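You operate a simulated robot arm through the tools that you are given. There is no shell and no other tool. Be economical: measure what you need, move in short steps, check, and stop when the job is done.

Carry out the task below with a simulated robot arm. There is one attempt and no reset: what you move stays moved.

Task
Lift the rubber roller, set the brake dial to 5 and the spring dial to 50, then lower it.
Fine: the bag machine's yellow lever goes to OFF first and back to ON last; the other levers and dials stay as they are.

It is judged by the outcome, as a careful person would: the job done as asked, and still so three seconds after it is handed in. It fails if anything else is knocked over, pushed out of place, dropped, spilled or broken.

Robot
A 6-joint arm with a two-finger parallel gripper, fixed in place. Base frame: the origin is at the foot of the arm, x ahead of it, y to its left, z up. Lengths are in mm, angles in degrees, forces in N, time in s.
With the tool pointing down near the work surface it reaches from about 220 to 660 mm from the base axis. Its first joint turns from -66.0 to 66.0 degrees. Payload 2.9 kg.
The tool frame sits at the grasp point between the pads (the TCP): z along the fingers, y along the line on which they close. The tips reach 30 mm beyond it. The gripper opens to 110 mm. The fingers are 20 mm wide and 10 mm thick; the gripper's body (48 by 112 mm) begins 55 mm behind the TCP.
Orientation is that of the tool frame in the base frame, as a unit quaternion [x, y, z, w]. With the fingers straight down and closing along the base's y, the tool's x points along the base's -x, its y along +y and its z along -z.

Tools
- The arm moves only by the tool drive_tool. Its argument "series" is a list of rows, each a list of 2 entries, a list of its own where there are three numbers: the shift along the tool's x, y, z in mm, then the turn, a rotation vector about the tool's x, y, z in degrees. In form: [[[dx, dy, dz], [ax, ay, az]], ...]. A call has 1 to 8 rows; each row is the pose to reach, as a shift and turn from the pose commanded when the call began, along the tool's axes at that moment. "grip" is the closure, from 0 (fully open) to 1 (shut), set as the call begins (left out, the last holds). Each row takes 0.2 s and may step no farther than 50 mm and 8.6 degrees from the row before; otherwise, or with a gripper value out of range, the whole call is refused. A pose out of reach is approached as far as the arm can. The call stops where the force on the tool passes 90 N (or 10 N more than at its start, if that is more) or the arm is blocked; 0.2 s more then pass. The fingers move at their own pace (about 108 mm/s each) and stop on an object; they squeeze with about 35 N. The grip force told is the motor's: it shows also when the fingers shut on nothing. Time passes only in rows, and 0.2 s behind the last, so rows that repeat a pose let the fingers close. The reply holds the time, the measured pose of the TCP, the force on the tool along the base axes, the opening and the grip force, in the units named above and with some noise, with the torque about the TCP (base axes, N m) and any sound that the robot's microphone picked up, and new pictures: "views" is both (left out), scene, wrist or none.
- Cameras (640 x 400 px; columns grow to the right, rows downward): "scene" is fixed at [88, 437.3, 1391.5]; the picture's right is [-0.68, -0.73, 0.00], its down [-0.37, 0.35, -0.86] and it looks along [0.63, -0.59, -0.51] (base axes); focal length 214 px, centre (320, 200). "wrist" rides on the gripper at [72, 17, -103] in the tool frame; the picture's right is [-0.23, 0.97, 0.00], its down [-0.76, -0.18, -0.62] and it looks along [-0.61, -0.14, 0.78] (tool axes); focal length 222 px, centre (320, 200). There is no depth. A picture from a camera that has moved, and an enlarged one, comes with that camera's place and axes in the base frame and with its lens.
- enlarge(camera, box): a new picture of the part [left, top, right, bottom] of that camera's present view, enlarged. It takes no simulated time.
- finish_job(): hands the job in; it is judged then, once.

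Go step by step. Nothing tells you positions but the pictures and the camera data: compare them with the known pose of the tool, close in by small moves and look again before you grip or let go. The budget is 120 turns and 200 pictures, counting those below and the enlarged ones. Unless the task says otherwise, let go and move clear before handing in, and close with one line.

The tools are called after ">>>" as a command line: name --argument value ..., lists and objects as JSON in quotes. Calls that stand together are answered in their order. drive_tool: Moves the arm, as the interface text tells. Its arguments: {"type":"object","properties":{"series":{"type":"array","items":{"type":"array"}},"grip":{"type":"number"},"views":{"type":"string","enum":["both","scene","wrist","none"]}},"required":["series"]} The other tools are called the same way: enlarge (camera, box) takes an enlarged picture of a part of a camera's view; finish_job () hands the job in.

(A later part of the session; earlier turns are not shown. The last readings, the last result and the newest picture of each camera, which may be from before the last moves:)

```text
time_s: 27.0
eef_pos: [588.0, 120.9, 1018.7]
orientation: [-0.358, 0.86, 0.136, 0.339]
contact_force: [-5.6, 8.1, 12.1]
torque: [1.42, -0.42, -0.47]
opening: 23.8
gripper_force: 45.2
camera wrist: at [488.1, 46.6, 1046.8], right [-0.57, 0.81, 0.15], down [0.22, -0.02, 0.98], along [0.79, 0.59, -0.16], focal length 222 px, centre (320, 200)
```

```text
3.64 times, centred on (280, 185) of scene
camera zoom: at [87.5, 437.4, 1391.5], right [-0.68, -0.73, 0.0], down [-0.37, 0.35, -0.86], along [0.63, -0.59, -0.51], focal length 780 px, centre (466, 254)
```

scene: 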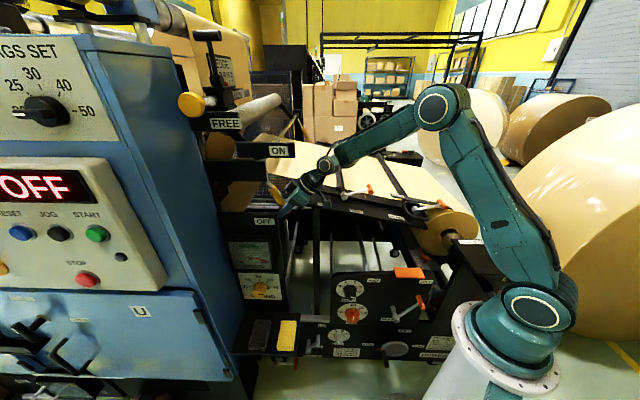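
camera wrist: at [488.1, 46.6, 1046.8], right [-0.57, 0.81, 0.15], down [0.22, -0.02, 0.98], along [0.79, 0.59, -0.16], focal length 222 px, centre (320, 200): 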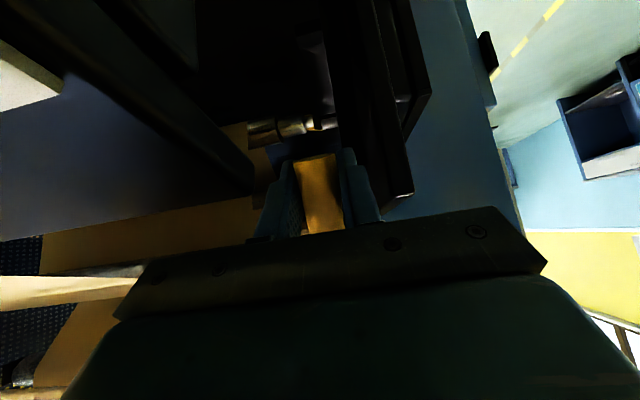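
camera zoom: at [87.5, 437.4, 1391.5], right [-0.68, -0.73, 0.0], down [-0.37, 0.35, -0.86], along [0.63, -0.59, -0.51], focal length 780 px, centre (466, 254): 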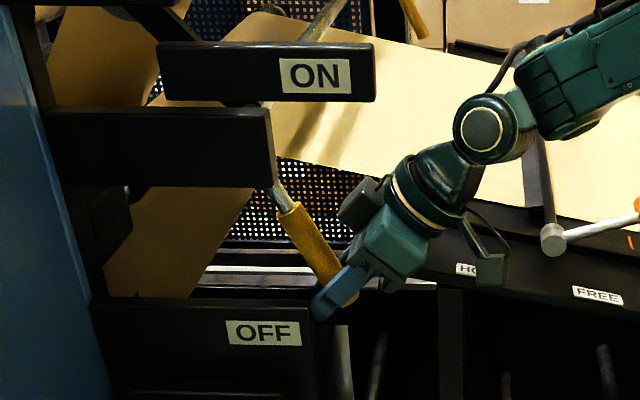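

>>> drive_tool --series '[[[-5.5, 0, 10], [0, 0, 0]], [[-11.7, 0, 19.8], [0, 0, 0]]]' --views "wrist"

>>> enlarge --camera "scene" --box '[210, 130, 350, 240]'

```text
time_s: 27.6
eef_pos: [601.0, 132.3, 1008.5]
orientation: [-0.358, 0.862, 0.135, 0.331]
contact_force: [-38.9, -13.8, 15.5]
torque: [0.05, -0.2, -0.19]
opening: 23.8
gripper_force: 45.1
camera wrist: at [500.7, 59.4, 1037.3], right [-0.57, 0.81, 0.15], down [0.23, -0.02, 0.97], along [0.79, 0.59, -0.18], focal length 222 px, centre (320, 200)
```

wrist: 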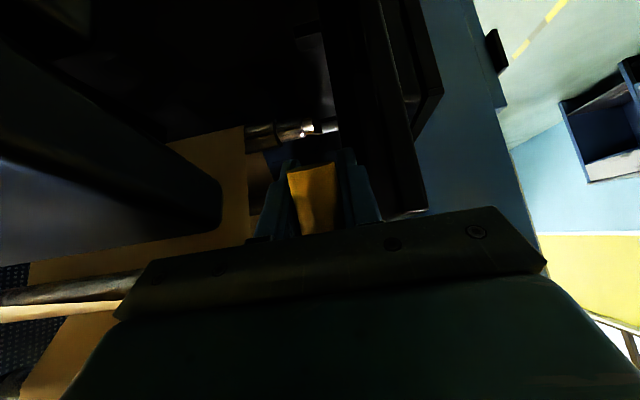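

```text
3.64 times, centred on (280, 185) of scene
camera zoom: at [86.6, 436.8, 1391.8], right [-0.68, -0.73, 0.0], down [-0.37, 0.35, -0.86], along [0.63, -0.59, -0.51], focal length 780 px, centre (466, 254)
```

zoom: 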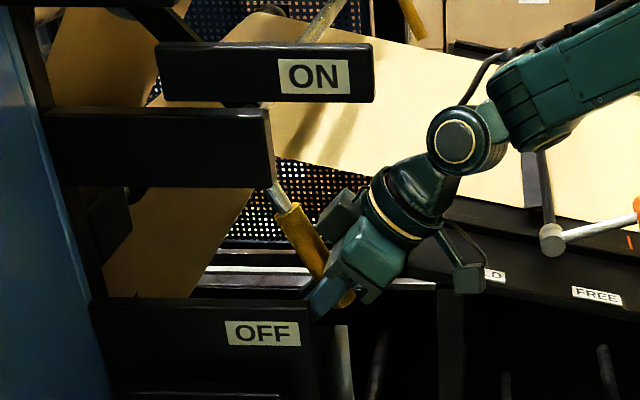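

Resistance jumped while the lever barely moved (about 66°), so this looks like the OFF stop. I'll back off to relieve the force, open, and check that the lever stays.

>>> drive_tool --series '[[[6, 0, -10], [0, 0, 0]], [[6, 0, -10], [0, 0, 0]]]' --views "none"

>>> drive_tool --series '[[[0, 0, 0], [0, 0, 0]], [[0, 0, 0], [0, 0, 0]], [[0, 0, 0], [0, 0, 0]]]' --grip 0.6 --views "wrist"

>>> enlarge --camera "scene" --box '[210, 130, 350, 240]'

```text
time_s: 28.2
eef_pos: [596.2, 127.9, 1012.8]
orientation: [-0.357, 0.862, 0.135, 0.334]
contact_force: [8.6, 14.4, -6.3]
torque: [-0.85, 1.16, -0.2]
opening: 23.9
gripper_force: 44.8
```

```text
time_s: 29.0
eef_pos: [594.3, 125.8, 1011.7]
orientation: [-0.357, 0.862, 0.134, 0.334]
contact_force: [1.3, -0.1, 0.4]
torque: [-0.01, 0.01, 0.0]
opening: 43.9
gripper_force: 0.1
camera wrist: at [494.8, 52.2, 1041.4], right [-0.57, 0.81, 0.15], down [0.22, -0.02, 0.97], along [0.79, 0.59, -0.17], focal length 222 px, centre (320, 200)
```

wrist: 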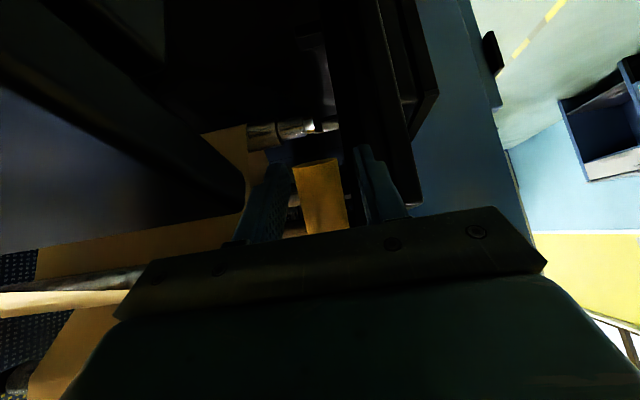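

```text
3.64 times, centred on (280, 185) of scene
camera zoom: at [88.0, 437.3, 1391.5], right [-0.68, -0.73, 0.0], down [-0.37, 0.35, -0.86], along [0.63, -0.59, -0.51], focal length 780 px, centre (466, 254)
```

zoom: 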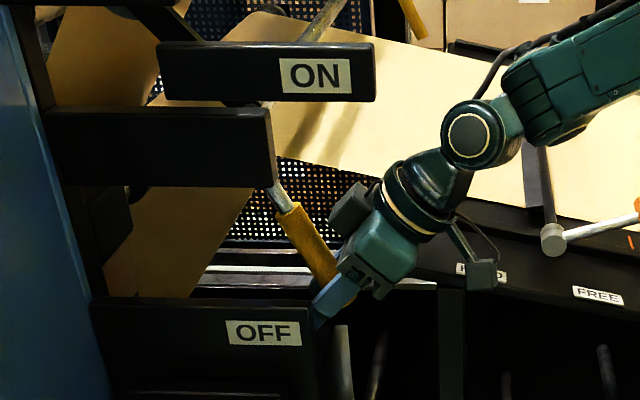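

The lever stays put when released. I'll withdraw along the tool axis.

>>> drive_tool --series '[[[0, 0, -30], [0, 0, 0]], [[0, 0, -60], [0, 0, 0]], [[0, 0, -95], [0, 0, 0]], [[0, 0, -130], [0, 0, 0]]]' --views "wrist"

>>> enlarge --camera "scene" --box '[190, 80, 350, 240]'

```text
time_s: 30.0
eef_pos: [533.2, 66.1, 1108.2]
orientation: [-0.357, 0.862, 0.135, 0.333]
contact_force: [0.3, 0.1, -0.3]
torque: [0.0, 0.02, 0.0]
opening: 43.9
gripper_force: 0.1
camera wrist: at [432.8, -8.9, 1137.2], right [-0.57, 0.81, 0.15], down [0.22, -0.02, 0.97], along [0.79, 0.59, -0.17], focal length 222 px, centre (320, 200)
```

wrist: 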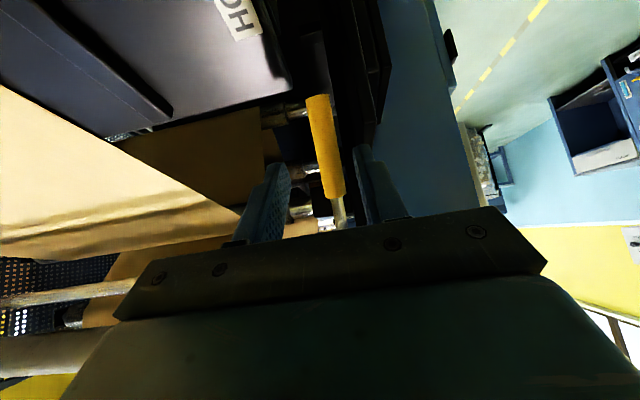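

```text
2.50 times, centred on (270, 160) of scene
camera zoom: at [88.0, 437.3, 1391.5], right [-0.68, -0.73, 0.0], down [-0.37, 0.35, -0.86], along [0.63, -0.59, -0.51], focal length 536 px, centre (445, 300)
```

zoom: 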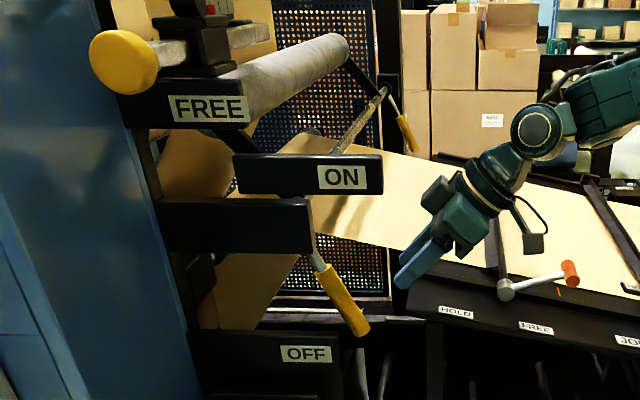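

The roller is raised and the lever shows about 68°. To make sure this is the real OFF stop, I'll nudge the handle with closed fingers and see whether it travels farther.

>>> drive_tool --series '[[[-12, 0, 25], [0, 0, 0]], [[-22, 0, 45], [0, 0, 0]], [[-28, 0, 60], [0, 0, 0]], [[-32, 0, 70], [0, 0, 0]], [[-35, 0, 76], [0, 0, 0]]]' --grip 1 --views "wrist"

>>> enlarge --camera "scene" --box '[190, 80, 350, 240]'

```text
time_s: 31.1
eef_pos: [577.7, 110.6, 1083.0]
orientation: [-0.359, 0.864, 0.133, 0.328]
contact_force: [-33.5, -16.5, 18.0]
torque: [0.0, 0.07, 0.43]
opening: 0.2
gripper_force: 35.2
stopped in row 5: the force on the tool passed its limit (the readings are from after the stop); the commanded pose is now the measured one
camera wrist: at [477.5, 35.8, 1113.1], right [-0.57, 0.81, 0.15], down [0.23, -0.01, 0.97], along [0.79, 0.59, -0.18], focal length 222 px, centre (320, 200)
```

wrist: 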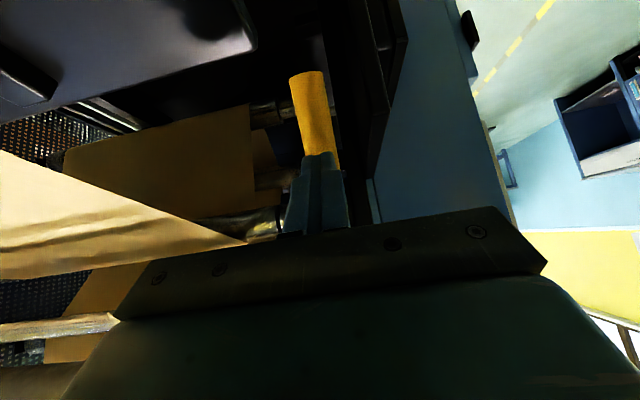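

```text
2.50 times, centred on (270, 160) of scene
camera zoom: at [86.6, 436.7, 1391.8], right [-0.68, -0.73, 0.0], down [-0.37, 0.35, -0.86], along [0.63, -0.59, -0.51], focal length 536 px, centre (445, 300)
```

zoom: 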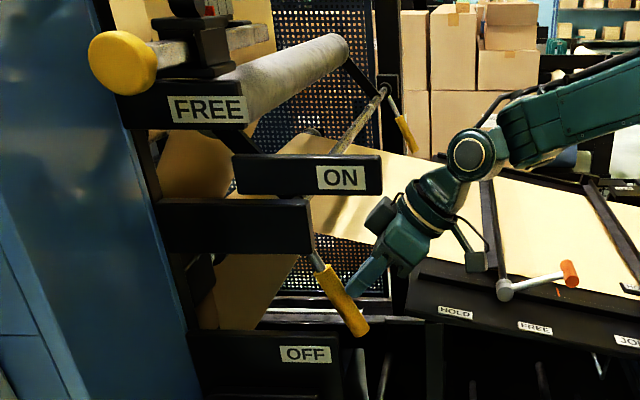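

The lever didn't move under about 40 N, so it is at its OFF stop with the roller raised. Now I'll retreat outward and set up to view the dials.

>>> drive_tool --series '[[[0, 0, -45], [0, 0, 0]], [[0, 0, -90], [0, 0, 0]], [[0, 45, -90], [0, 0, 0]], [[0, 90, -90], [0, 0, 0]], [[0, 135, -90], [0, 0, 0]], [[0, 180, -90], [0, 0, 0]], [[0, 190, -90], [0, 8, 0]], [[0, 190, -90], [0, 16, 0]]]' --views "none" --grip 0.5

>>> drive_tool --series '[[[0, 0, 0], [0, 8, 0]], [[0, 0, 0], [0, 16, 0]], [[0, 0, 0], [0, 24, 0]], [[0, 0, 0], [0, 26, 0]]]' --views "scene"

```text
time_s: 32.9
eef_pos: [403.2, 203.2, 1147.0]
orientation: [-0.373, 0.901, 0.082, 0.205]
contact_force: [-0.1, 0.2, 0.2]
torque: [-0.01, 0.0, 0.01]
opening: 55.2
gripper_force: 0.0
```

```text
time_s: 33.9
eef_pos: [403.9, 205.6, 1147.0]
orientation: [-0.381, 0.924, -0.002, -0.003]
contact_force: [0.3, 0.1, -0.8]
torque: [0.01, 0.0, -0.01]
opening: 55.1
gripper_force: 0.0
```

scene: 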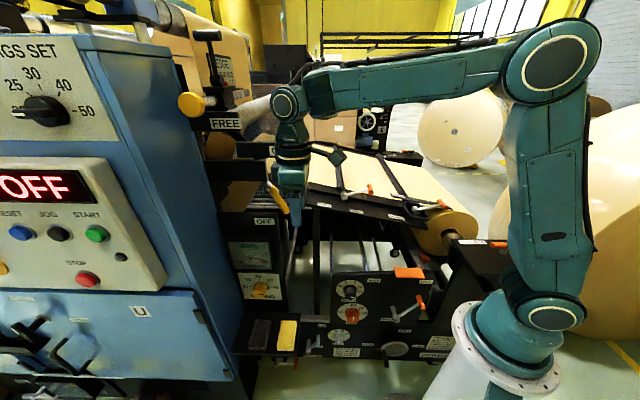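

>>> drive_tool --series '[[[-10, -1, 20], [0, 0, 8.5]], [[-20, -2, 40], [0, 0, 17]], [[-40, -4, 65], [0, 0, 25.5]], [[-60, -5, 90], [0, 0, 34]], [[-85, -7, 115], [0, 0, 42.5]], [[-110, -8, 140], [0, 0, 51]], [[-135, -9, 170], [0, 0, 59.5]], [[-159, -10, 197], [0, 0, 68]]]' --views "none"

>>> drive_tool --series '[[[0, 0, 0], [0, 0, 8.5]], [[0, 0, 0], [0, 0, 16]], [[0, 0, 0], [0, 0, 22]]]' --views "both"

```text
time_s: 35.7
eef_pos: [522.5, 309.5, 950.0]
orientation: [0.201, 0.98, -0.004, 0.0]
contact_force: [-0.3, 0.1, -0.3]
torque: [-0.03, 0.0, -0.02]
opening: 54.9
gripper_force: 0.2
```

```text
time_s: 36.5
eef_pos: [523.7, 307.5, 949.3]
orientation: [0.385, 0.923, -0.004, 0.001]
contact_force: [0.6, 0.2, 0.6]
torque: [-0.02, -0.01, -0.04]
opening: 54.8
gripper_force: 0.1
camera wrist: at [483.1, 372.4, 1053.4], right [0.85, 0.52, -0.01], down [0.41, -0.66, 0.63], along [0.33, -0.54, -0.78], focal length 222 px, centre (320, 200)
```

scene: 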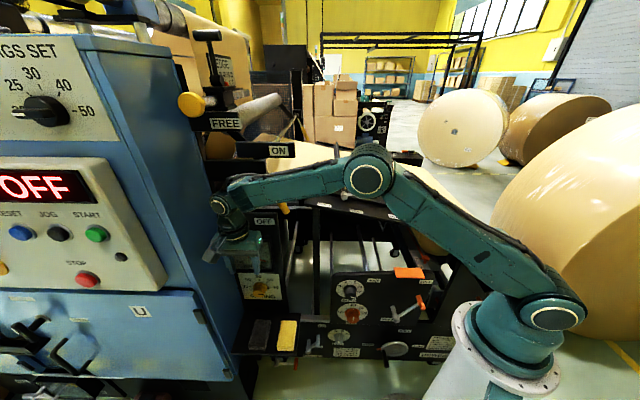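
wrist: 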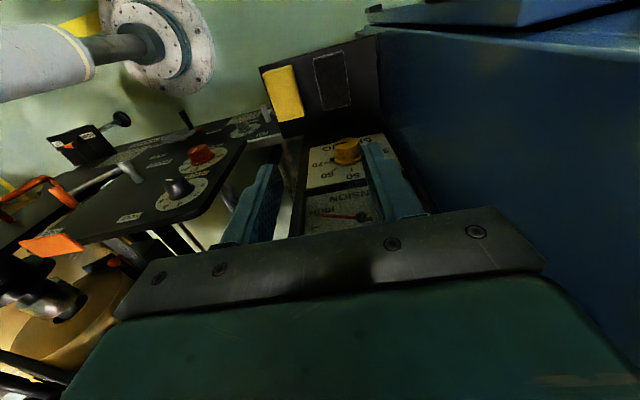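

>>> enlarge --camera "wrist" --box '[280, 110, 430, 220]'

>>> enlarge --camera "wrist" --box '[100, 110, 260, 230]'

>>> enlarge --camera "scene" --box '[225, 260, 295, 310]'

```text
3.64 times, centred on (355, 165) of wrist
camera zoom: at [483.1, 372.4, 1053.4], right [0.85, 0.52, -0.01], down [0.41, -0.66, 0.63], along [0.33, -0.54, -0.78], focal length 808 px, centre (193, 327)
```

zoom: 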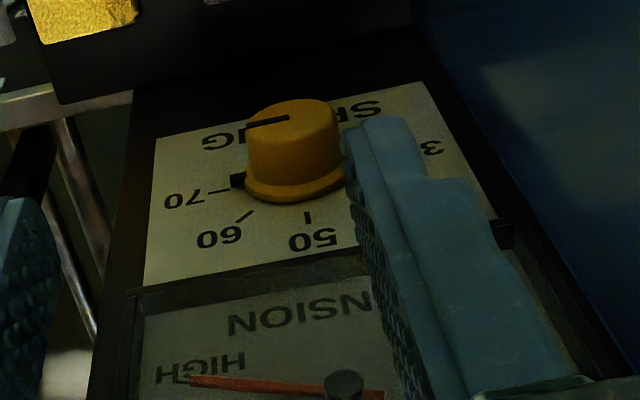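

```text
3.33 times, centred on (180, 170) of wrist
camera zoom: at [483.1, 372.4, 1053.4], right [0.85, 0.52, -0.01], down [0.41, -0.66, 0.63], along [0.33, -0.54, -0.78], focal length 740 px, centre (787, 300)
```

zoom: 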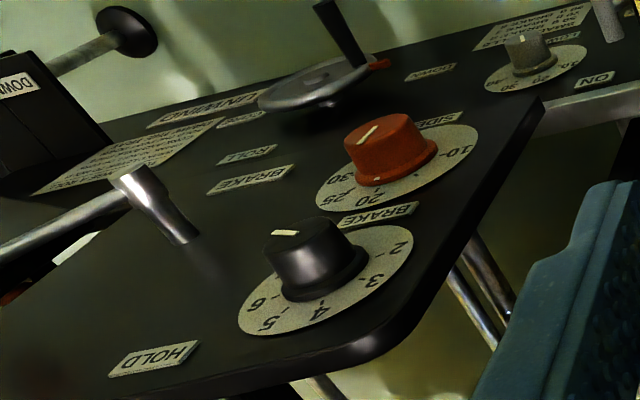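

```text
8.00 times, centred on (260, 285) of scene
camera zoom: at [88.0, 437.3, 1391.5], right [-0.68, -0.73, 0.0], down [-0.37, 0.35, -0.86], along [0.63, -0.59, -0.51], focal length 1716 px, centre (800, -480)
```

zoom: 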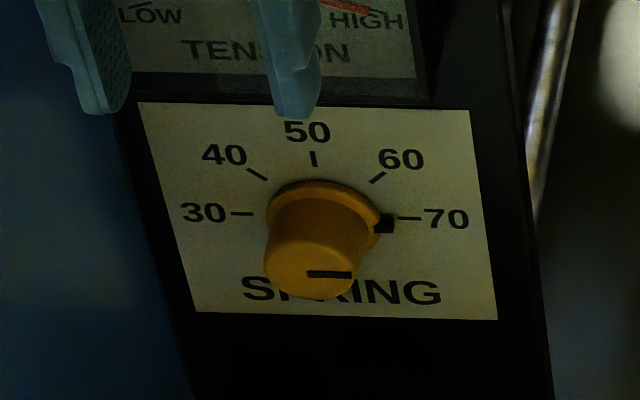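

The spring knob points at about 70 and needs roughly 95° counter-clockwise to reach 50. Its axis is near u2=611, z=703, protruding about 27 mm. The brake pointer also needs a closer look later. I'll tilt the tool in and check reachability.

>>> drive_tool --series '[[[-10, -12, 20], [0, -7, 0]], [[-20, -25, 40], [0, -14, 0]], [[-30, -37, 60], [0, -20, 0]]]' --views "none" --grip 0.3

>>> drive_tool --series '[[[-7, 0, 22], [-7.5, 0, 2.7]], [[-7, 0, 44], [-15, 0, 5.5]], [[-7, 0, 66], [-22.6, 0, 8.2]], [[-7, 0, 90], [-30, 0, 10.9]], [[-7, 0, 115], [-37.6, 0, 13.7]]]' --views "both"

```text
time_s: 37.3
eef_pos: [518.3, 259.4, 888.6]
orientation: [0.377, 0.909, -0.071, 0.163]
contact_force: [0.2, -0.3, -0.4]
torque: [0.04, 0.0, 0.01]
opening: 76.9
gripper_force: 0.1
```

```text
time_s: 38.5
eef_pos: [551.2, 226.2, 783.9]
orientation: [0.409, 0.832, 0.245, 0.282]
contact_force: [0.1, -0.2, 0.1]
torque: [0.0, 0.02, 0.0]
opening: 77.2
gripper_force: 0.0
camera wrist: at [451.8, 277.2, 851.4], right [0.64, 0.34, 0.68], down [-0.13, -0.83, 0.54], along [0.75, -0.43, -0.49], focal length 222 px, centre (320, 200)
```

scene: 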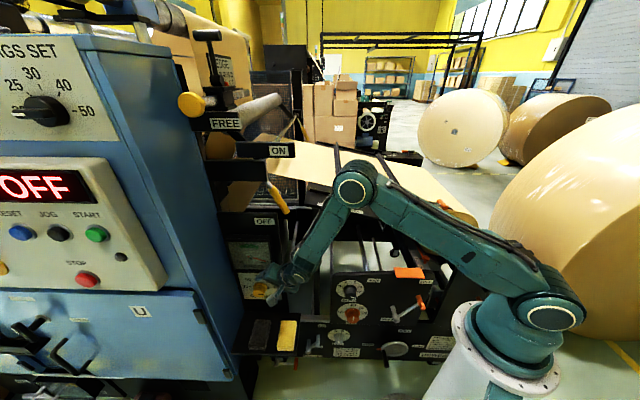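
wrist: 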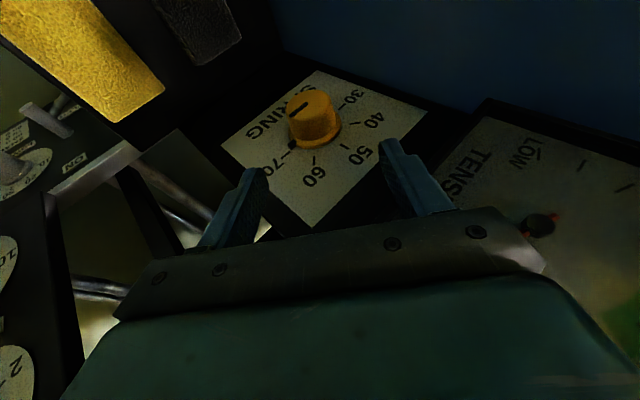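

Fully reachable. A larger starting swing would let me do it in one or two strokes, so I'll try swinging farther around to the right.

>>> drive_tool --series '[[[4, -12, 4], [-6.6, 0, 2.4]], [[8, -24, 7], [-13.2, 0, 4.8]], [[13, -36, 11], [-19.7, 0, 7.2]], [[17, -48, 14], [-26.3, 0, 9.6]], [[21.5, -59.6, 18], [-32.9, 0, 12]]]' --views "both"

```text
time_s: 39.7
eef_pos: [517.6, 217.5, 725.8]
orientation: [0.397, 0.694, 0.486, 0.352]
contact_force: [-0.3, 0.6, -0.2]
torque: [-0.01, 0.01, 0.0]
opening: 77.3
gripper_force: 0.0
out of reach, approached as far as the arm can: row 5
camera wrist: at [399.4, 245.1, 766.7], right [0.3, 0.01, 0.95], down [-0.25, -0.96, 0.08], along [0.92, -0.26, -0.29], focal length 222 px, centre (320, 200)
```

scene: 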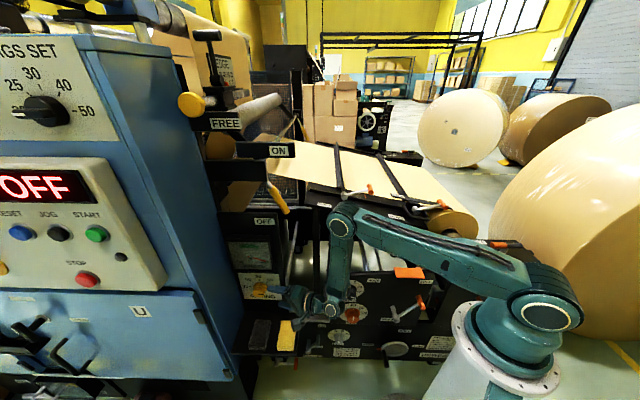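
wrist: 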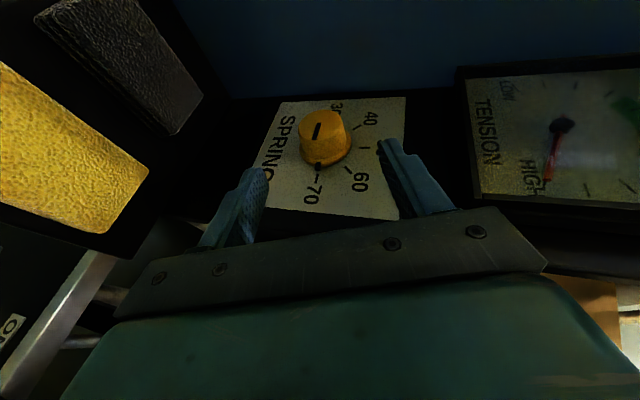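

The swing reached about 73°. The knob is straight ahead between the fingers, so I'll advance most of the way and look again.

>>> drive_tool --series '[[[-1, 1, 20], [0, 0, 0]], [[-2, 3, 40], [0, 0, 0]], [[-3, 4, 58], [0, 0, 0]]]' --views "wrist"

>>> enlarge --camera "scene" --box '[225, 260, 325, 330]'

```text
time_s: 40.5
eef_pos: [571.8, 239.2, 717.3]
orientation: [0.396, 0.683, 0.498, 0.358]
contact_force: [0.5, -0.3, 0.3]
torque: [0.03, 0.01, -0.01]
opening: 77.1
gripper_force: 0.1
camera wrist: at [452.4, 267.1, 754.1], right [0.28, -0.02, 0.96], down [-0.26, -0.96, 0.05], along [0.93, -0.26, -0.27], focal length 222 px, centre (320, 200)
```

wrist: 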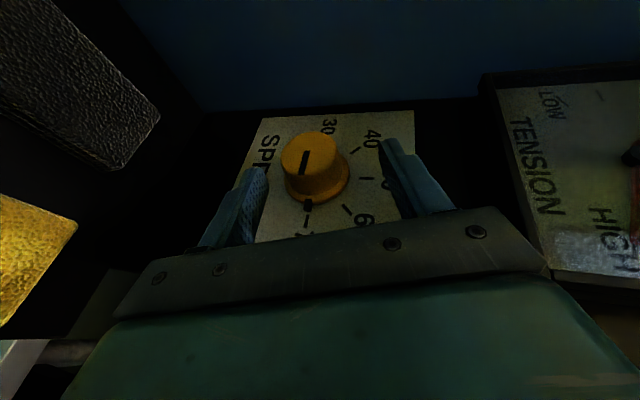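

```text
5.71 times, centred on (275, 295) of scene
camera zoom: at [88.0, 437.3, 1391.5], right [-0.68, -0.73, 0.0], down [-0.37, 0.35, -0.86], along [0.63, -0.59, -0.51], focal length 1226 px, centre (577, -343)
```

zoom: 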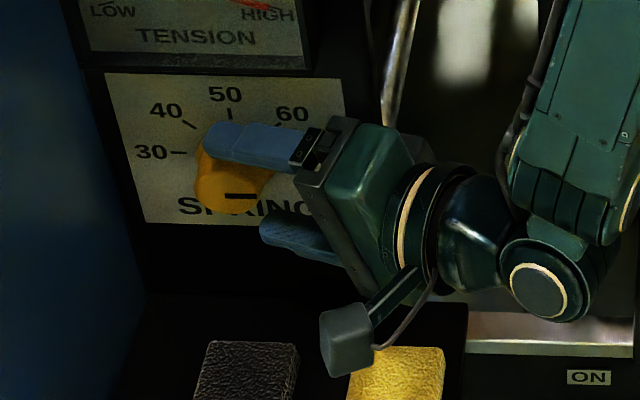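

>>> drive_tool --series '[[[0, -2, 15], [0, 0, 0]], [[0.5, -3, 30], [0, 0, 0]]]' --views "wrist"

>>> enlarge --camera "scene" --box '[225, 260, 325, 330]'

```text
time_s: 41.1
eef_pos: [597.6, 251.3, 707.4]
orientation: [0.397, 0.683, 0.498, 0.358]
contact_force: [-0.4, 0.2, 0.4]
torque: [0.0, -0.03, -0.02]
opening: 77.0
gripper_force: 0.0
camera wrist: at [477.4, 278.5, 743.3], right [0.28, -0.02, 0.96], down [-0.26, -0.96, 0.05], along [0.93, -0.26, -0.27], focal length 222 px, centre (320, 200)
```

wrist: 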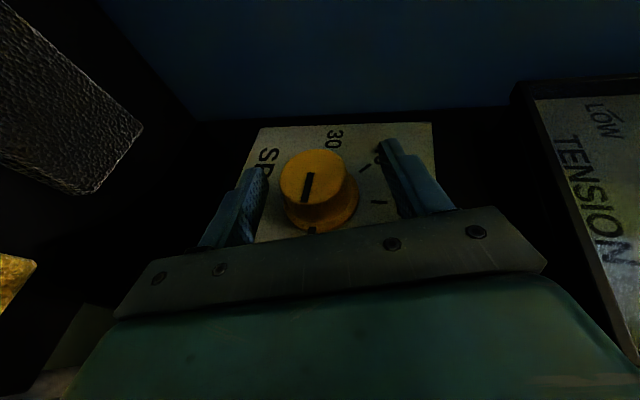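

```text
5.71 times, centred on (275, 295) of scene
camera zoom: at [88.0, 437.3, 1391.5], right [-0.68, -0.73, 0.0], down [-0.37, 0.35, -0.86], along [0.63, -0.59, -0.51], focal length 1226 px, centre (577, -343)
```

zoom: 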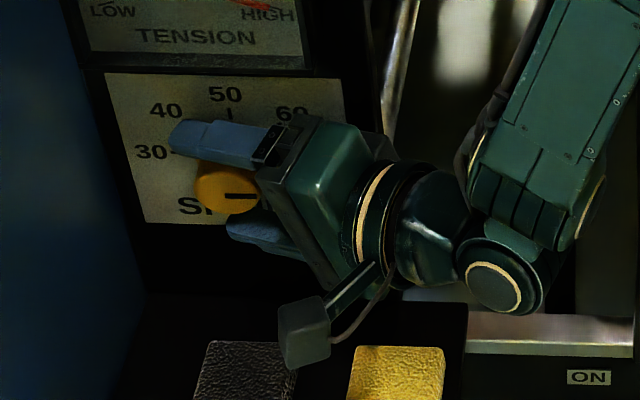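

>>> drive_tool --series '[[[0, 0, 0], [0, 0, 0]], [[0, 0, 0], [0, 0, 0]], [[0, 0, 0], [0, 0, 0]]]' --grip 1 --views "wrist"

>>> enlarge --camera "scene" --box '[225, 260, 325, 330]'

```text
time_s: 41.9
eef_pos: [596.5, 249.1, 704.4]
orientation: [0.398, 0.685, 0.495, 0.356]
contact_force: [2.6, -6.9, -23.1]
torque: [-0.11, 0.27, -0.23]
opening: 43.2
gripper_force: 44.9
camera wrist: at [476.1, 277.4, 740.6], right [0.29, -0.02, 0.96], down [-0.26, -0.96, 0.06], along [0.92, -0.26, -0.28], focal length 222 px, centre (320, 200)
```

wrist: 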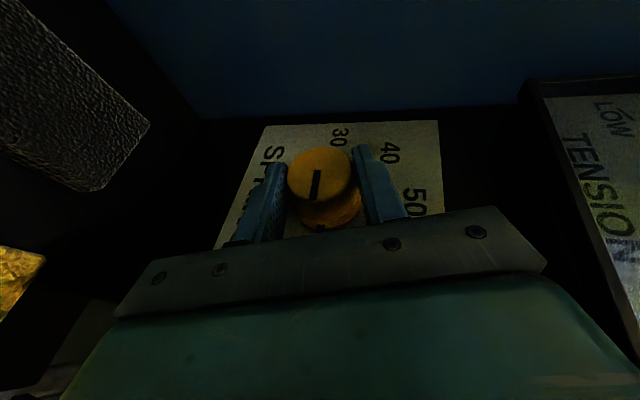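

```text
5.71 times, centred on (275, 295) of scene
camera zoom: at [88.5, 437.3, 1391.5], right [-0.68, -0.73, 0.0], down [-0.37, 0.35, -0.86], along [0.63, -0.59, -0.51], focal length 1226 px, centre (577, -343)
```

zoom: 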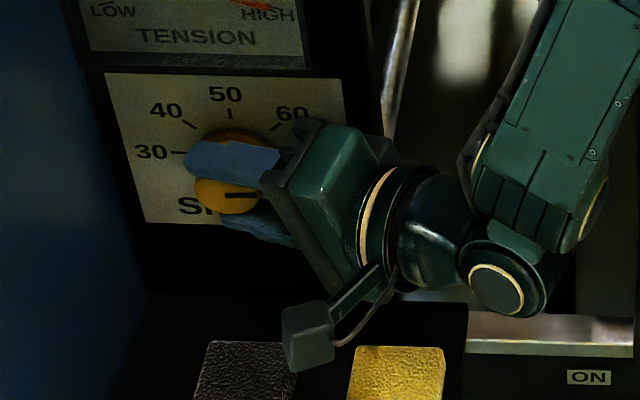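

Gripped (43 mm). The true centre is about 3 mm lower, so I'll correct for that and rotate the knob counter-clockwise about its axis by 32°, then check.

>>> drive_tool --series '[[[0, -3, 0], [0, 0, 0]], [[0, -1.1, 0.1], [7.52, 0, -2.73]], [[0.2, 0.8, 0.5], [15, 0, -5.5]], [[0.4, 2.6, 1.1], [22.6, 0, -8.2]], [[0.7, 4.25, 1.9], [30.1, 0, -10.9]]]' --views "wrist"

>>> enlarge --camera "scene" --box '[225, 260, 325, 330]'

```text
time_s: 43.1
eef_pos: [597.6, 252.8, 709.6]
orientation: [0.411, 0.824, 0.265, 0.287]
contact_force: [-11.5, -13.4, -7.7]
torque: [-0.55, -0.25, 0.21]
opening: 43.6
gripper_force: 44.7
camera wrist: at [499.0, 300.3, 775.3], right [0.62, 0.32, 0.71], down [-0.14, -0.85, 0.51], along [0.77, -0.42, -0.48], focal length 222 px, centre (320, 200)
```

wrist: 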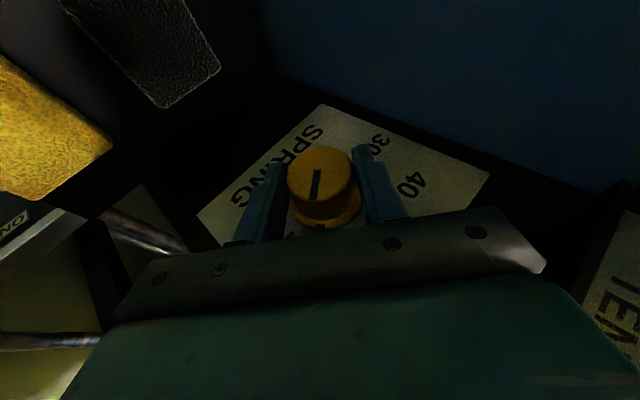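

```text
5.71 times, centred on (275, 295) of scene
camera zoom: at [87.9, 437.1, 1391.6], right [-0.68, -0.73, 0.0], down [-0.37, 0.35, -0.86], along [0.63, -0.59, -0.51], focal length 1226 px, centre (577, -343)
```

zoom: 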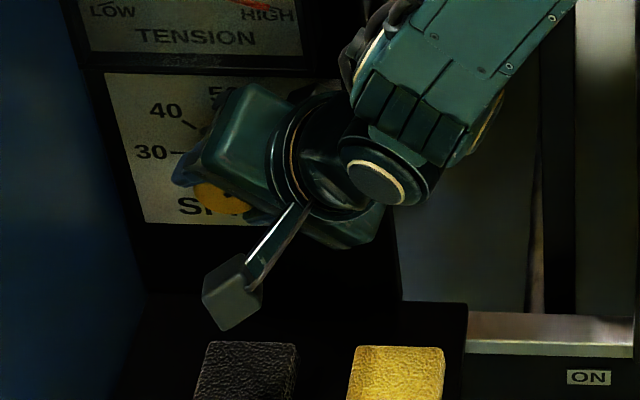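

The knob follows the gripper. Continuing another 40°.

>>> drive_tool --series '[[[0, 0, 0], [7.52, 0, -2.73]], [[0.1, 1.8, 0.35], [15, 0, -5.5]], [[0.35, 3.5, 1], [22.6, 0, -8.2]], [[0.7, 5, 1.9], [30.1, 0, -10.9]], [[1, 6.5, 2.9], [37.6, 0, -13.6]]]' --views "wrist"

>>> enlarge --camera "scene" --box '[225, 260, 325, 330]'

```text
time_s: 44.3
eef_pos: [604.5, 258.1, 709.2]
orientation: [0.379, 0.909, -0.048, 0.169]
contact_force: [12.8, 5.1, -38.8]
torque: [0.42, -0.96, 0.38]
opening: 42.9
gripper_force: 44.8
camera wrist: at [539.3, 341.6, 783.9], right [0.84, 0.54, 0.12], down [0.2, -0.5, 0.84], along [0.51, -0.68, -0.53], focal length 222 px, centre (320, 200)
```

wrist: 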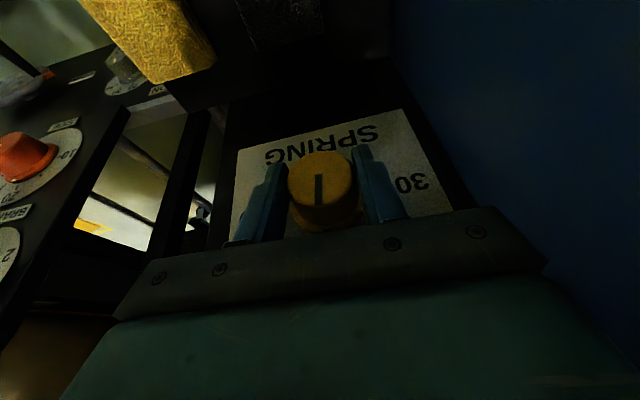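

```text
5.71 times, centred on (275, 295) of scene
camera zoom: at [89.0, 437.7, 1391.3], right [-0.68, -0.73, 0.0], down [-0.37, 0.35, -0.86], along [0.63, -0.59, -0.51], focal length 1226 px, centre (577, -343)
```

zoom: 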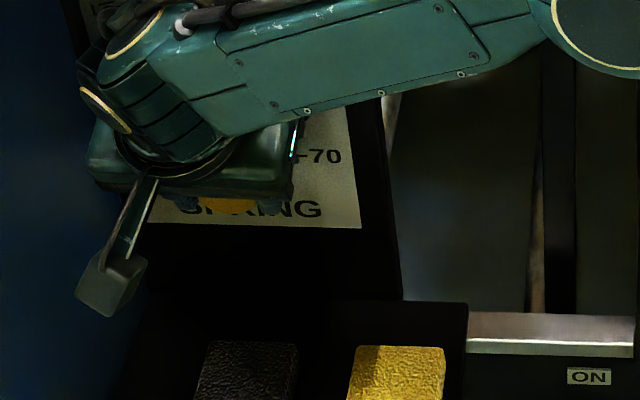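

>>> enlarge --camera "wrist" --box '[220, 110, 440, 250]'

```text
2.86 times, centred on (330, 180) of wrist
camera zoom: at [539.3, 341.6, 783.9], right [0.84, 0.54, 0.12], down [0.2, -0.5, 0.84], along [0.51, -0.68, -0.53], focal length 635 px, centre (291, 257)
```

zoom: 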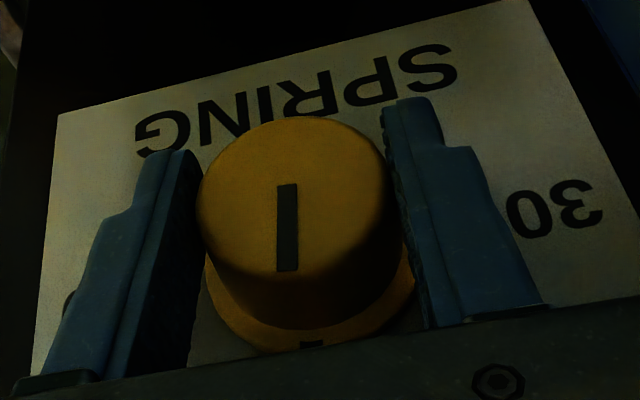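

Computing from the pointer geometry, the knob now points about 6.5° right of 50. I'll relax the vertical load and turn a bit more.

>>> drive_tool --series '[[[0, 0, 3], [0, 0, 0]], [[0, 1, 3], [6.1, 0, -2.2]], [[0, 1, 3], [6.1, 0, -2.2]]]' --views "wrist"

>>> enlarge --camera "wrist" --box '[220, 110, 440, 250]'

```text
time_s: 45.1
eef_pos: [604.6, 259.9, 709.4]
orientation: [0.371, 0.912, -0.096, 0.149]
contact_force: [-15.7, 17.6, -1.6]
torque: [-3.12, -3.0, 0.26]
opening: 42.6
gripper_force: 45.1
camera wrist: at [545.0, 348.2, 781.6], right [0.84, 0.54, 0.02], down [0.27, -0.44, 0.86], along [0.47, -0.72, -0.51], focal length 222 px, centre (320, 200)
```

wrist: 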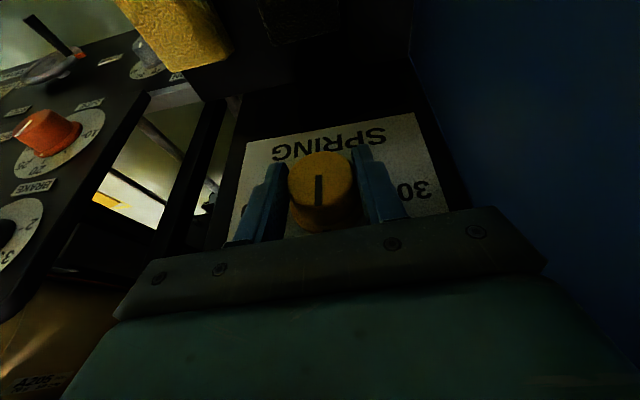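

```text
2.86 times, centred on (330, 180) of wrist
camera zoom: at [545.0, 348.2, 781.6], right [0.84, 0.54, 0.02], down [0.27, -0.44, 0.86], along [0.47, -0.72, -0.51], focal length 635 px, centre (291, 257)
```

zoom: 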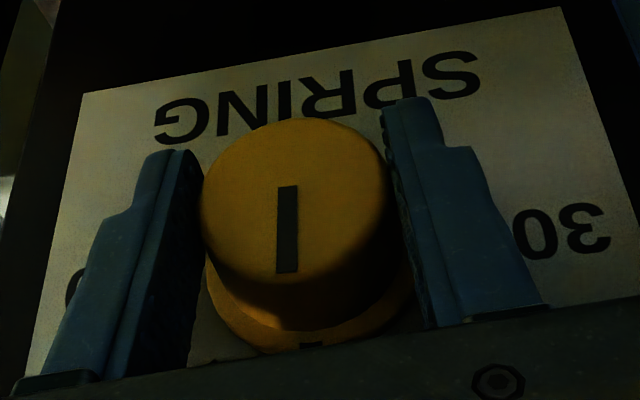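

The pointer now reads within about 1° of 50. I'll release and withdraw straight out from the panel.

>>> drive_tool --series '[[[0, 0, 0], [0, 0, 0]], [[0, 0, 0], [0, 0, 0]], [[20, 0, 0], [0, 0, 0]], [[45, 0, -5], [0, 0, 0]], [[80, 0, -20], [0, 0, 0]]]' --grip 0.3 --views "wrist"

>>> enlarge --camera "wrist" --box '[220, 90, 440, 230]'

```text
time_s: 46.3
eef_pos: [547.7, 315.2, 702.7]
orientation: [0.374, 0.91, -0.097, 0.15]
contact_force: [-0.2, 0.3, 0.5]
torque: [-0.03, 0.0, -0.03]
opening: 76.9
gripper_force: 0.1
camera wrist: at [489.9, 404.2, 774.4], right [0.85, 0.53, 0.01], down [0.26, -0.44, 0.86], along [0.46, -0.72, -0.51], focal length 222 px, centre (320, 200)
```

wrist: 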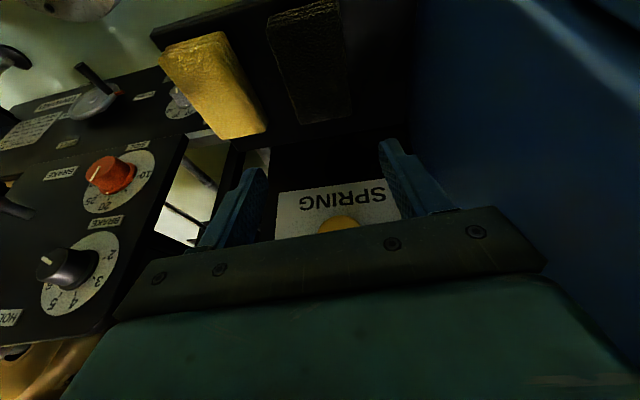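

```text
2.86 times, centred on (330, 160) of wrist
camera zoom: at [489.9, 404.2, 774.4], right [0.85, 0.53, 0.01], down [0.26, -0.44, 0.86], along [0.46, -0.72, -0.51], focal length 635 px, centre (291, 314)
```

zoom: 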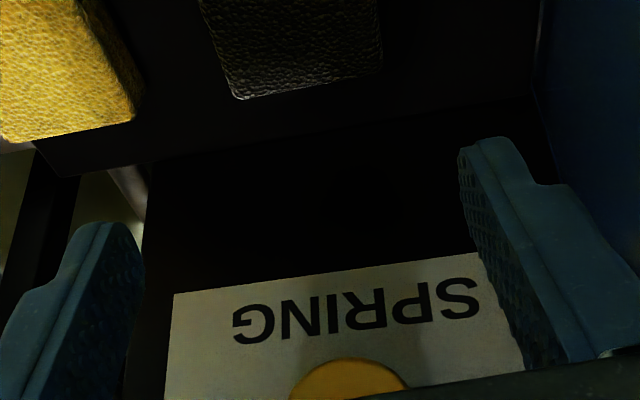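

>>> drive_tool --series '[[[-15, 0, -41], [0, 0, 0]], [[-30, 0, -82], [0, 0, 0]], [[-45, 0, -122], [0, 0, 0]]]' --views "wrist"

>>> enlarge --camera "wrist" --box '[260, 90, 420, 210]'

>>> enlarge --camera "scene" --box '[225, 260, 295, 310]'

>>> enlarge --camera "wrist" --box '[0, 110, 260, 310]'

```text
time_s: 47.1
eef_pos: [554.0, 322.6, 831.8]
orientation: [0.374, 0.91, -0.098, 0.149]
contact_force: [-0.8, 0.1, 0.7]
torque: [-0.01, -0.03, 0.05]
opening: 76.7
gripper_force: 0.2
camera wrist: at [495.8, 411.7, 904.1], right [0.84, 0.54, 0.01], down [0.27, -0.44, 0.86], along [0.47, -0.72, -0.51], focal length 222 px, centre (320, 200)
```

wrist: 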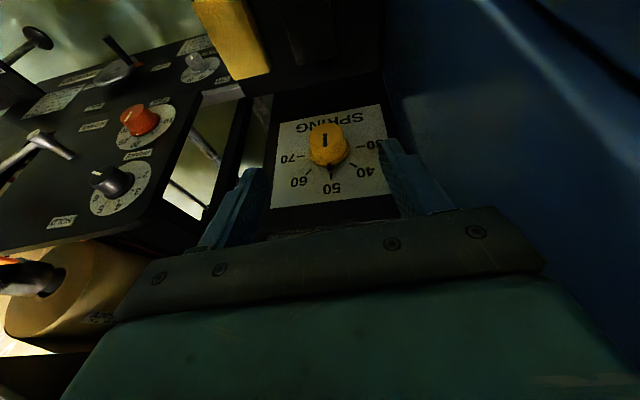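

```text
3.33 times, centred on (340, 150) of wrist
camera zoom: at [495.8, 411.7, 904.1], right [0.84, 0.54, 0.01], down [0.27, -0.44, 0.86], along [0.47, -0.72, -0.51], focal length 740 px, centre (253, 367)
```

zoom: 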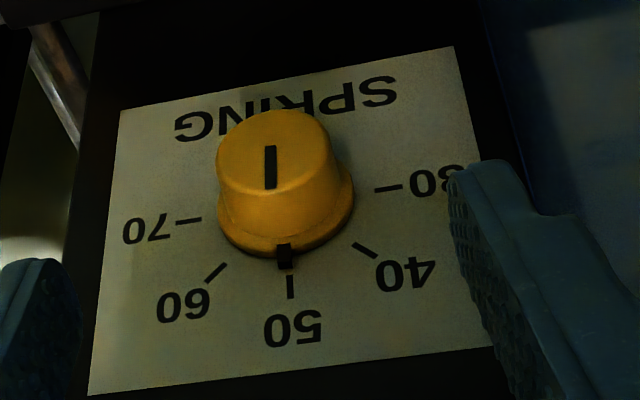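

```text
8.00 times, centred on (260, 285) of scene
camera zoom: at [88.0, 437.3, 1391.5], right [-0.68, -0.73, 0.0], down [-0.37, 0.35, -0.86], along [0.63, -0.59, -0.51], focal length 1716 px, centre (800, -480)
```

zoom: 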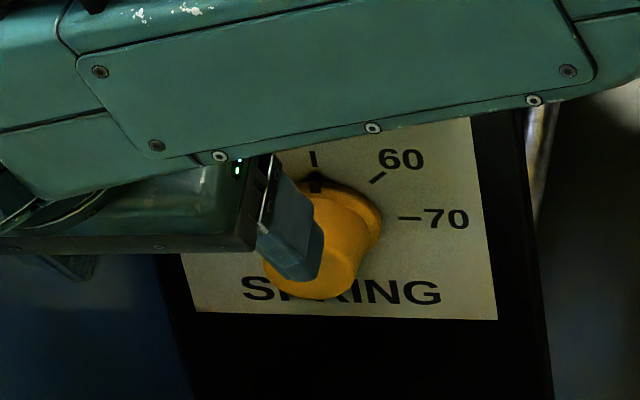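

```text
2.00 times, centred on (130, 210) of wrist
camera zoom: at [495.8, 411.7, 904.1], right [0.84, 0.54, 0.01], down [0.27, -0.44, 0.86], along [0.47, -0.72, -0.51], focal length 444 px, centre (700, 180)
```

zoom: 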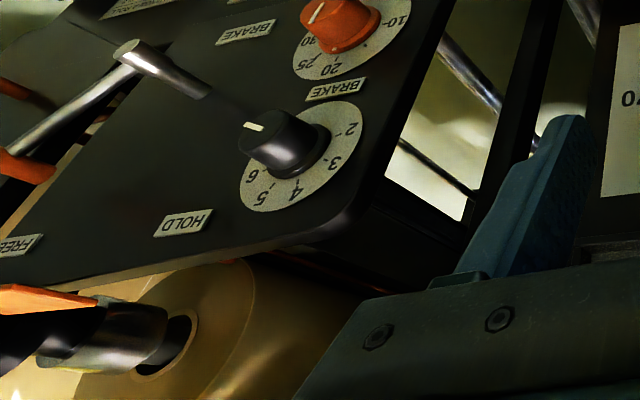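

Spring is confirmed at 50. The brake pointer sits near 7, with 5 just right of the top, so it needs about 88° counter-clockwise. I'll move over to it.

>>> drive_tool --series '[[[1, -40, -15], [-1, 0, 0.4]], [[2, -82, -30], [-2, 0, 0.8]], [[3, -124, -45], [-3.5, 0, 1.3]], [[4, -166, -52], [-3.5, 0, 1.3]], [[5, -208, -52], [-3.5, 0, 1.3]], [[6, -250, -52], [-3.5, 0, 1.3]], [[6.5, -292, -52], [-3.5, 0, 1.3]], [[6.5, -334, -52], [-3.5, 0, 1.3]]]' --views "both" --grip 0.3

>>> enlarge --camera "wrist" --box '[220, 60, 440, 220]'

>>> enlarge --camera "scene" --box '[315, 265, 385, 330]'

```text
time_s: 48.9
eef_pos: [302.9, 105.5, 901.2]
orientation: [0.38, 0.908, -0.069, 0.161]
contact_force: [0.0, -0.4, -0.9]
torque: [0.0, 0.0, 0.02]
opening: 77.1
gripper_force: 0.1
camera wrist: at [240.8, 192.2, 973.4], right [0.84, 0.53, 0.08], down [0.23, -0.48, 0.85], along [0.49, -0.7, -0.52], focal length 222 px, centre (320, 200)
```

scene: 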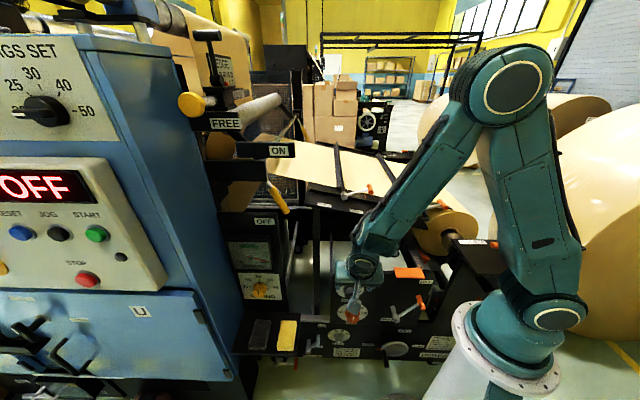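
wrist: 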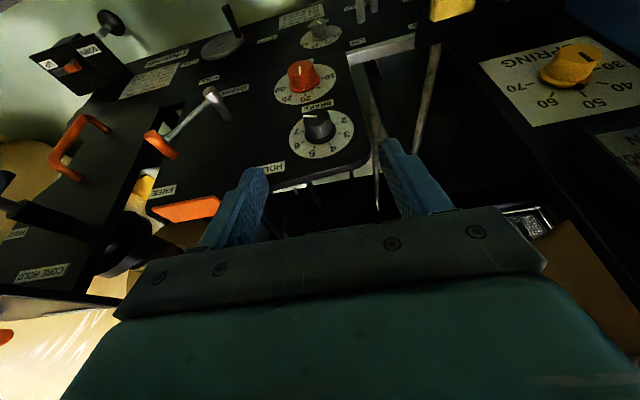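

```text
2.50 times, centred on (330, 140) of wrist
camera zoom: at [240.8, 192.2, 973.4], right [0.84, 0.53, 0.08], down [0.23, -0.48, 0.85], along [0.49, -0.7, -0.52], focal length 555 px, centre (295, 350)
```

zoom: 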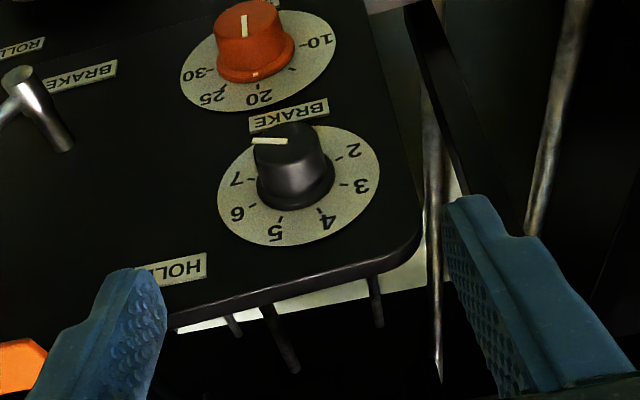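

```text
6.15 times, centred on (350, 298) of scene
camera zoom: at [88.0, 437.3, 1391.5], right [-0.68, -0.73, 0.0], down [-0.37, 0.35, -0.86], along [0.63, -0.59, -0.51], focal length 1320 px, centre (135, -400)
```

zoom: 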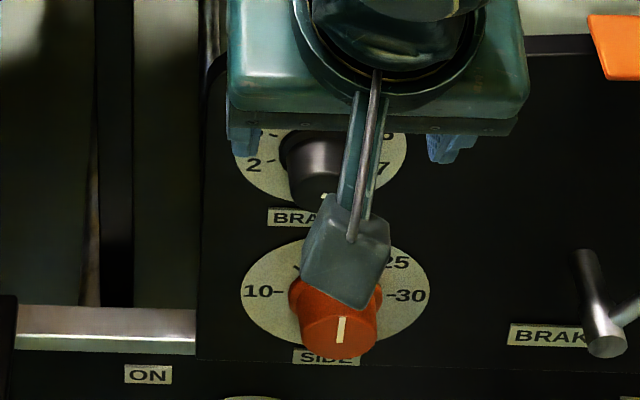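

The brake pointer is exactly at 7 (~112°) and 5 is at ~22°. The knob axis is about u2=276, z=703. I'll swing the hand to the right side and approach.

>>> drive_tool --series '[[[-5, -10, 17], [-6.6, 0, 2.4]], [[-11, -20, 34], [-13.2, 0, 4.8]], [[-16, -30, 51], [-19.7, 0, 7.2]], [[-22, -40, 68], [-26.3, 0, 9.6]], [[-27, -49, 85], [-32.9, 0, 12]]]' --views "both"

```text
time_s: 50.1
eef_pos: [362.8, 34.6, 809.6]
orientation: [0.41, 0.847, 0.209, 0.268]
contact_force: [0.4, 0.8, 0.0]
torque: [-0.01, 0.01, -0.03]
opening: 76.9
gripper_force: 0.0
out of reach, approached as far as the arm can: row 2, 3, 4, 5
camera wrist: at [270.0, 89.5, 879.7], right [0.69, 0.38, 0.62], down [-0.1, -0.8, 0.59], along [0.72, -0.47, -0.51], focal length 222 px, centre (320, 200)
```

scene: 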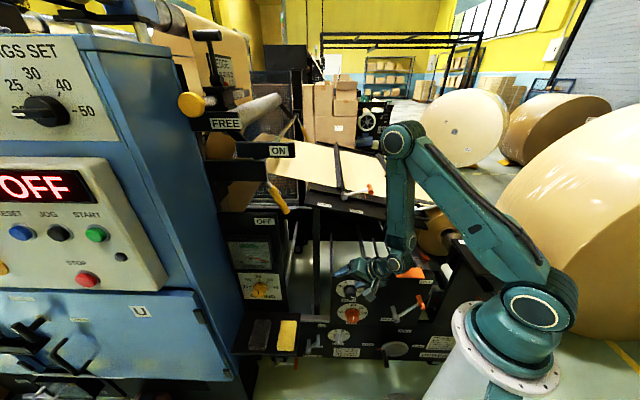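
wrist: 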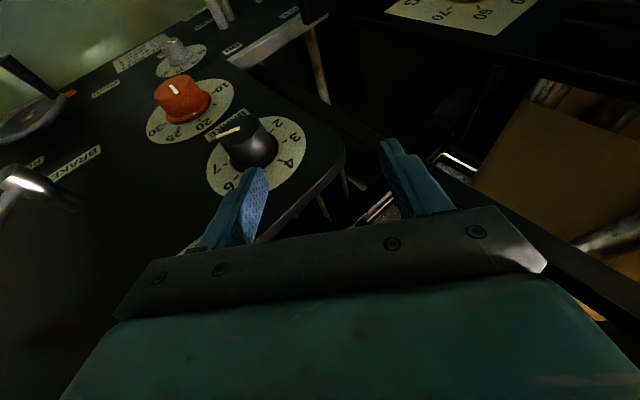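

The near-base radius limits the swing, so I'll approach with a smaller tilt (15°), straddle the knob, and swing while open afterward.

>>> drive_tool --series '[[[4, -10, 0], [4.7, 0, -1.7]], [[7, -20, 2], [9.4, 0, -3.4]], [[10, -30, 5], [14.1, 0, -5.1]], [[13.5, -38.8, 7.9], [18.8, 0, -6.8]]]' --views "wrist"

>>> enlarge --camera "wrist" --box '[200, 60, 440, 220]'

```text
time_s: 51.1
eef_pos: [338.5, 25.0, 777.3]
orientation: [0.397, 0.892, 0.051, 0.209]
contact_force: [0.0, -0.1, 0.5]
torque: [0.0, -0.01, 0.0]
opening: 77.1
gripper_force: 0.0
camera wrist: at [263.0, 97.2, 853.0], right [0.8, 0.5, 0.33], down [0.07, -0.63, 0.77], along [0.59, -0.6, -0.54], focal length 222 px, centre (320, 200)
```

wrist: 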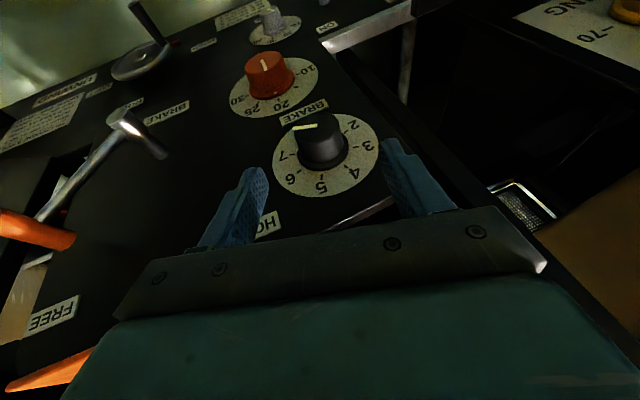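

```text
2.50 times, centred on (320, 140) of wrist
camera zoom: at [263.0, 97.2, 853.0], right [0.8, 0.5, 0.33], down [0.07, -0.63, 0.77], along [0.59, -0.6, -0.54], focal length 555 px, centre (320, 350)
```

zoom: 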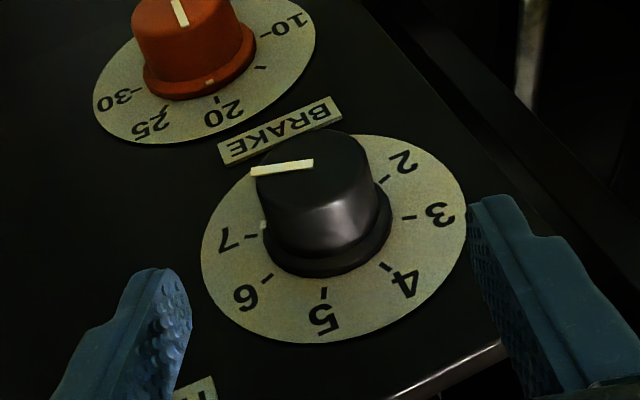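

>>> drive_tool --series '[[[0, -1, 25], [0, 0, 0]], [[0, -2, 48], [0, 0, 0]], [[0.6, -2.5, 69], [0, 0, 0]]]' --views "wrist"

```text
time_s: 51.9
eef_pos: [364.4, 17.8, 715.0]
orientation: [0.397, 0.892, 0.051, 0.21]
contact_force: [0.4, -0.3, 0.3]
torque: [0.0, 0.0, 0.02]
opening: 76.9
gripper_force: 0.1
camera wrist: at [289.9, 90.4, 789.9], right [0.8, 0.5, 0.33], down [0.07, -0.63, 0.77], along [0.59, -0.6, -0.54], focal length 222 px, centre (320, 200)
```

wrist: 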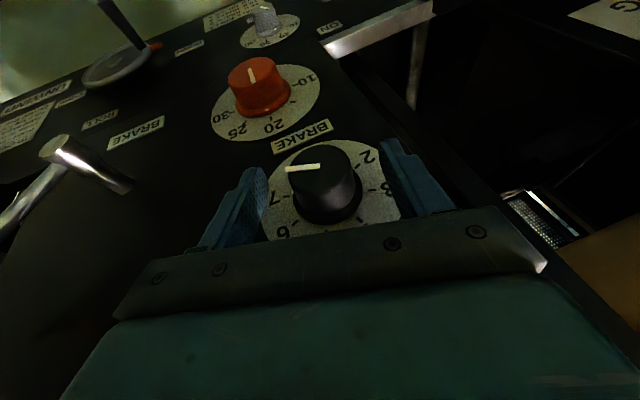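

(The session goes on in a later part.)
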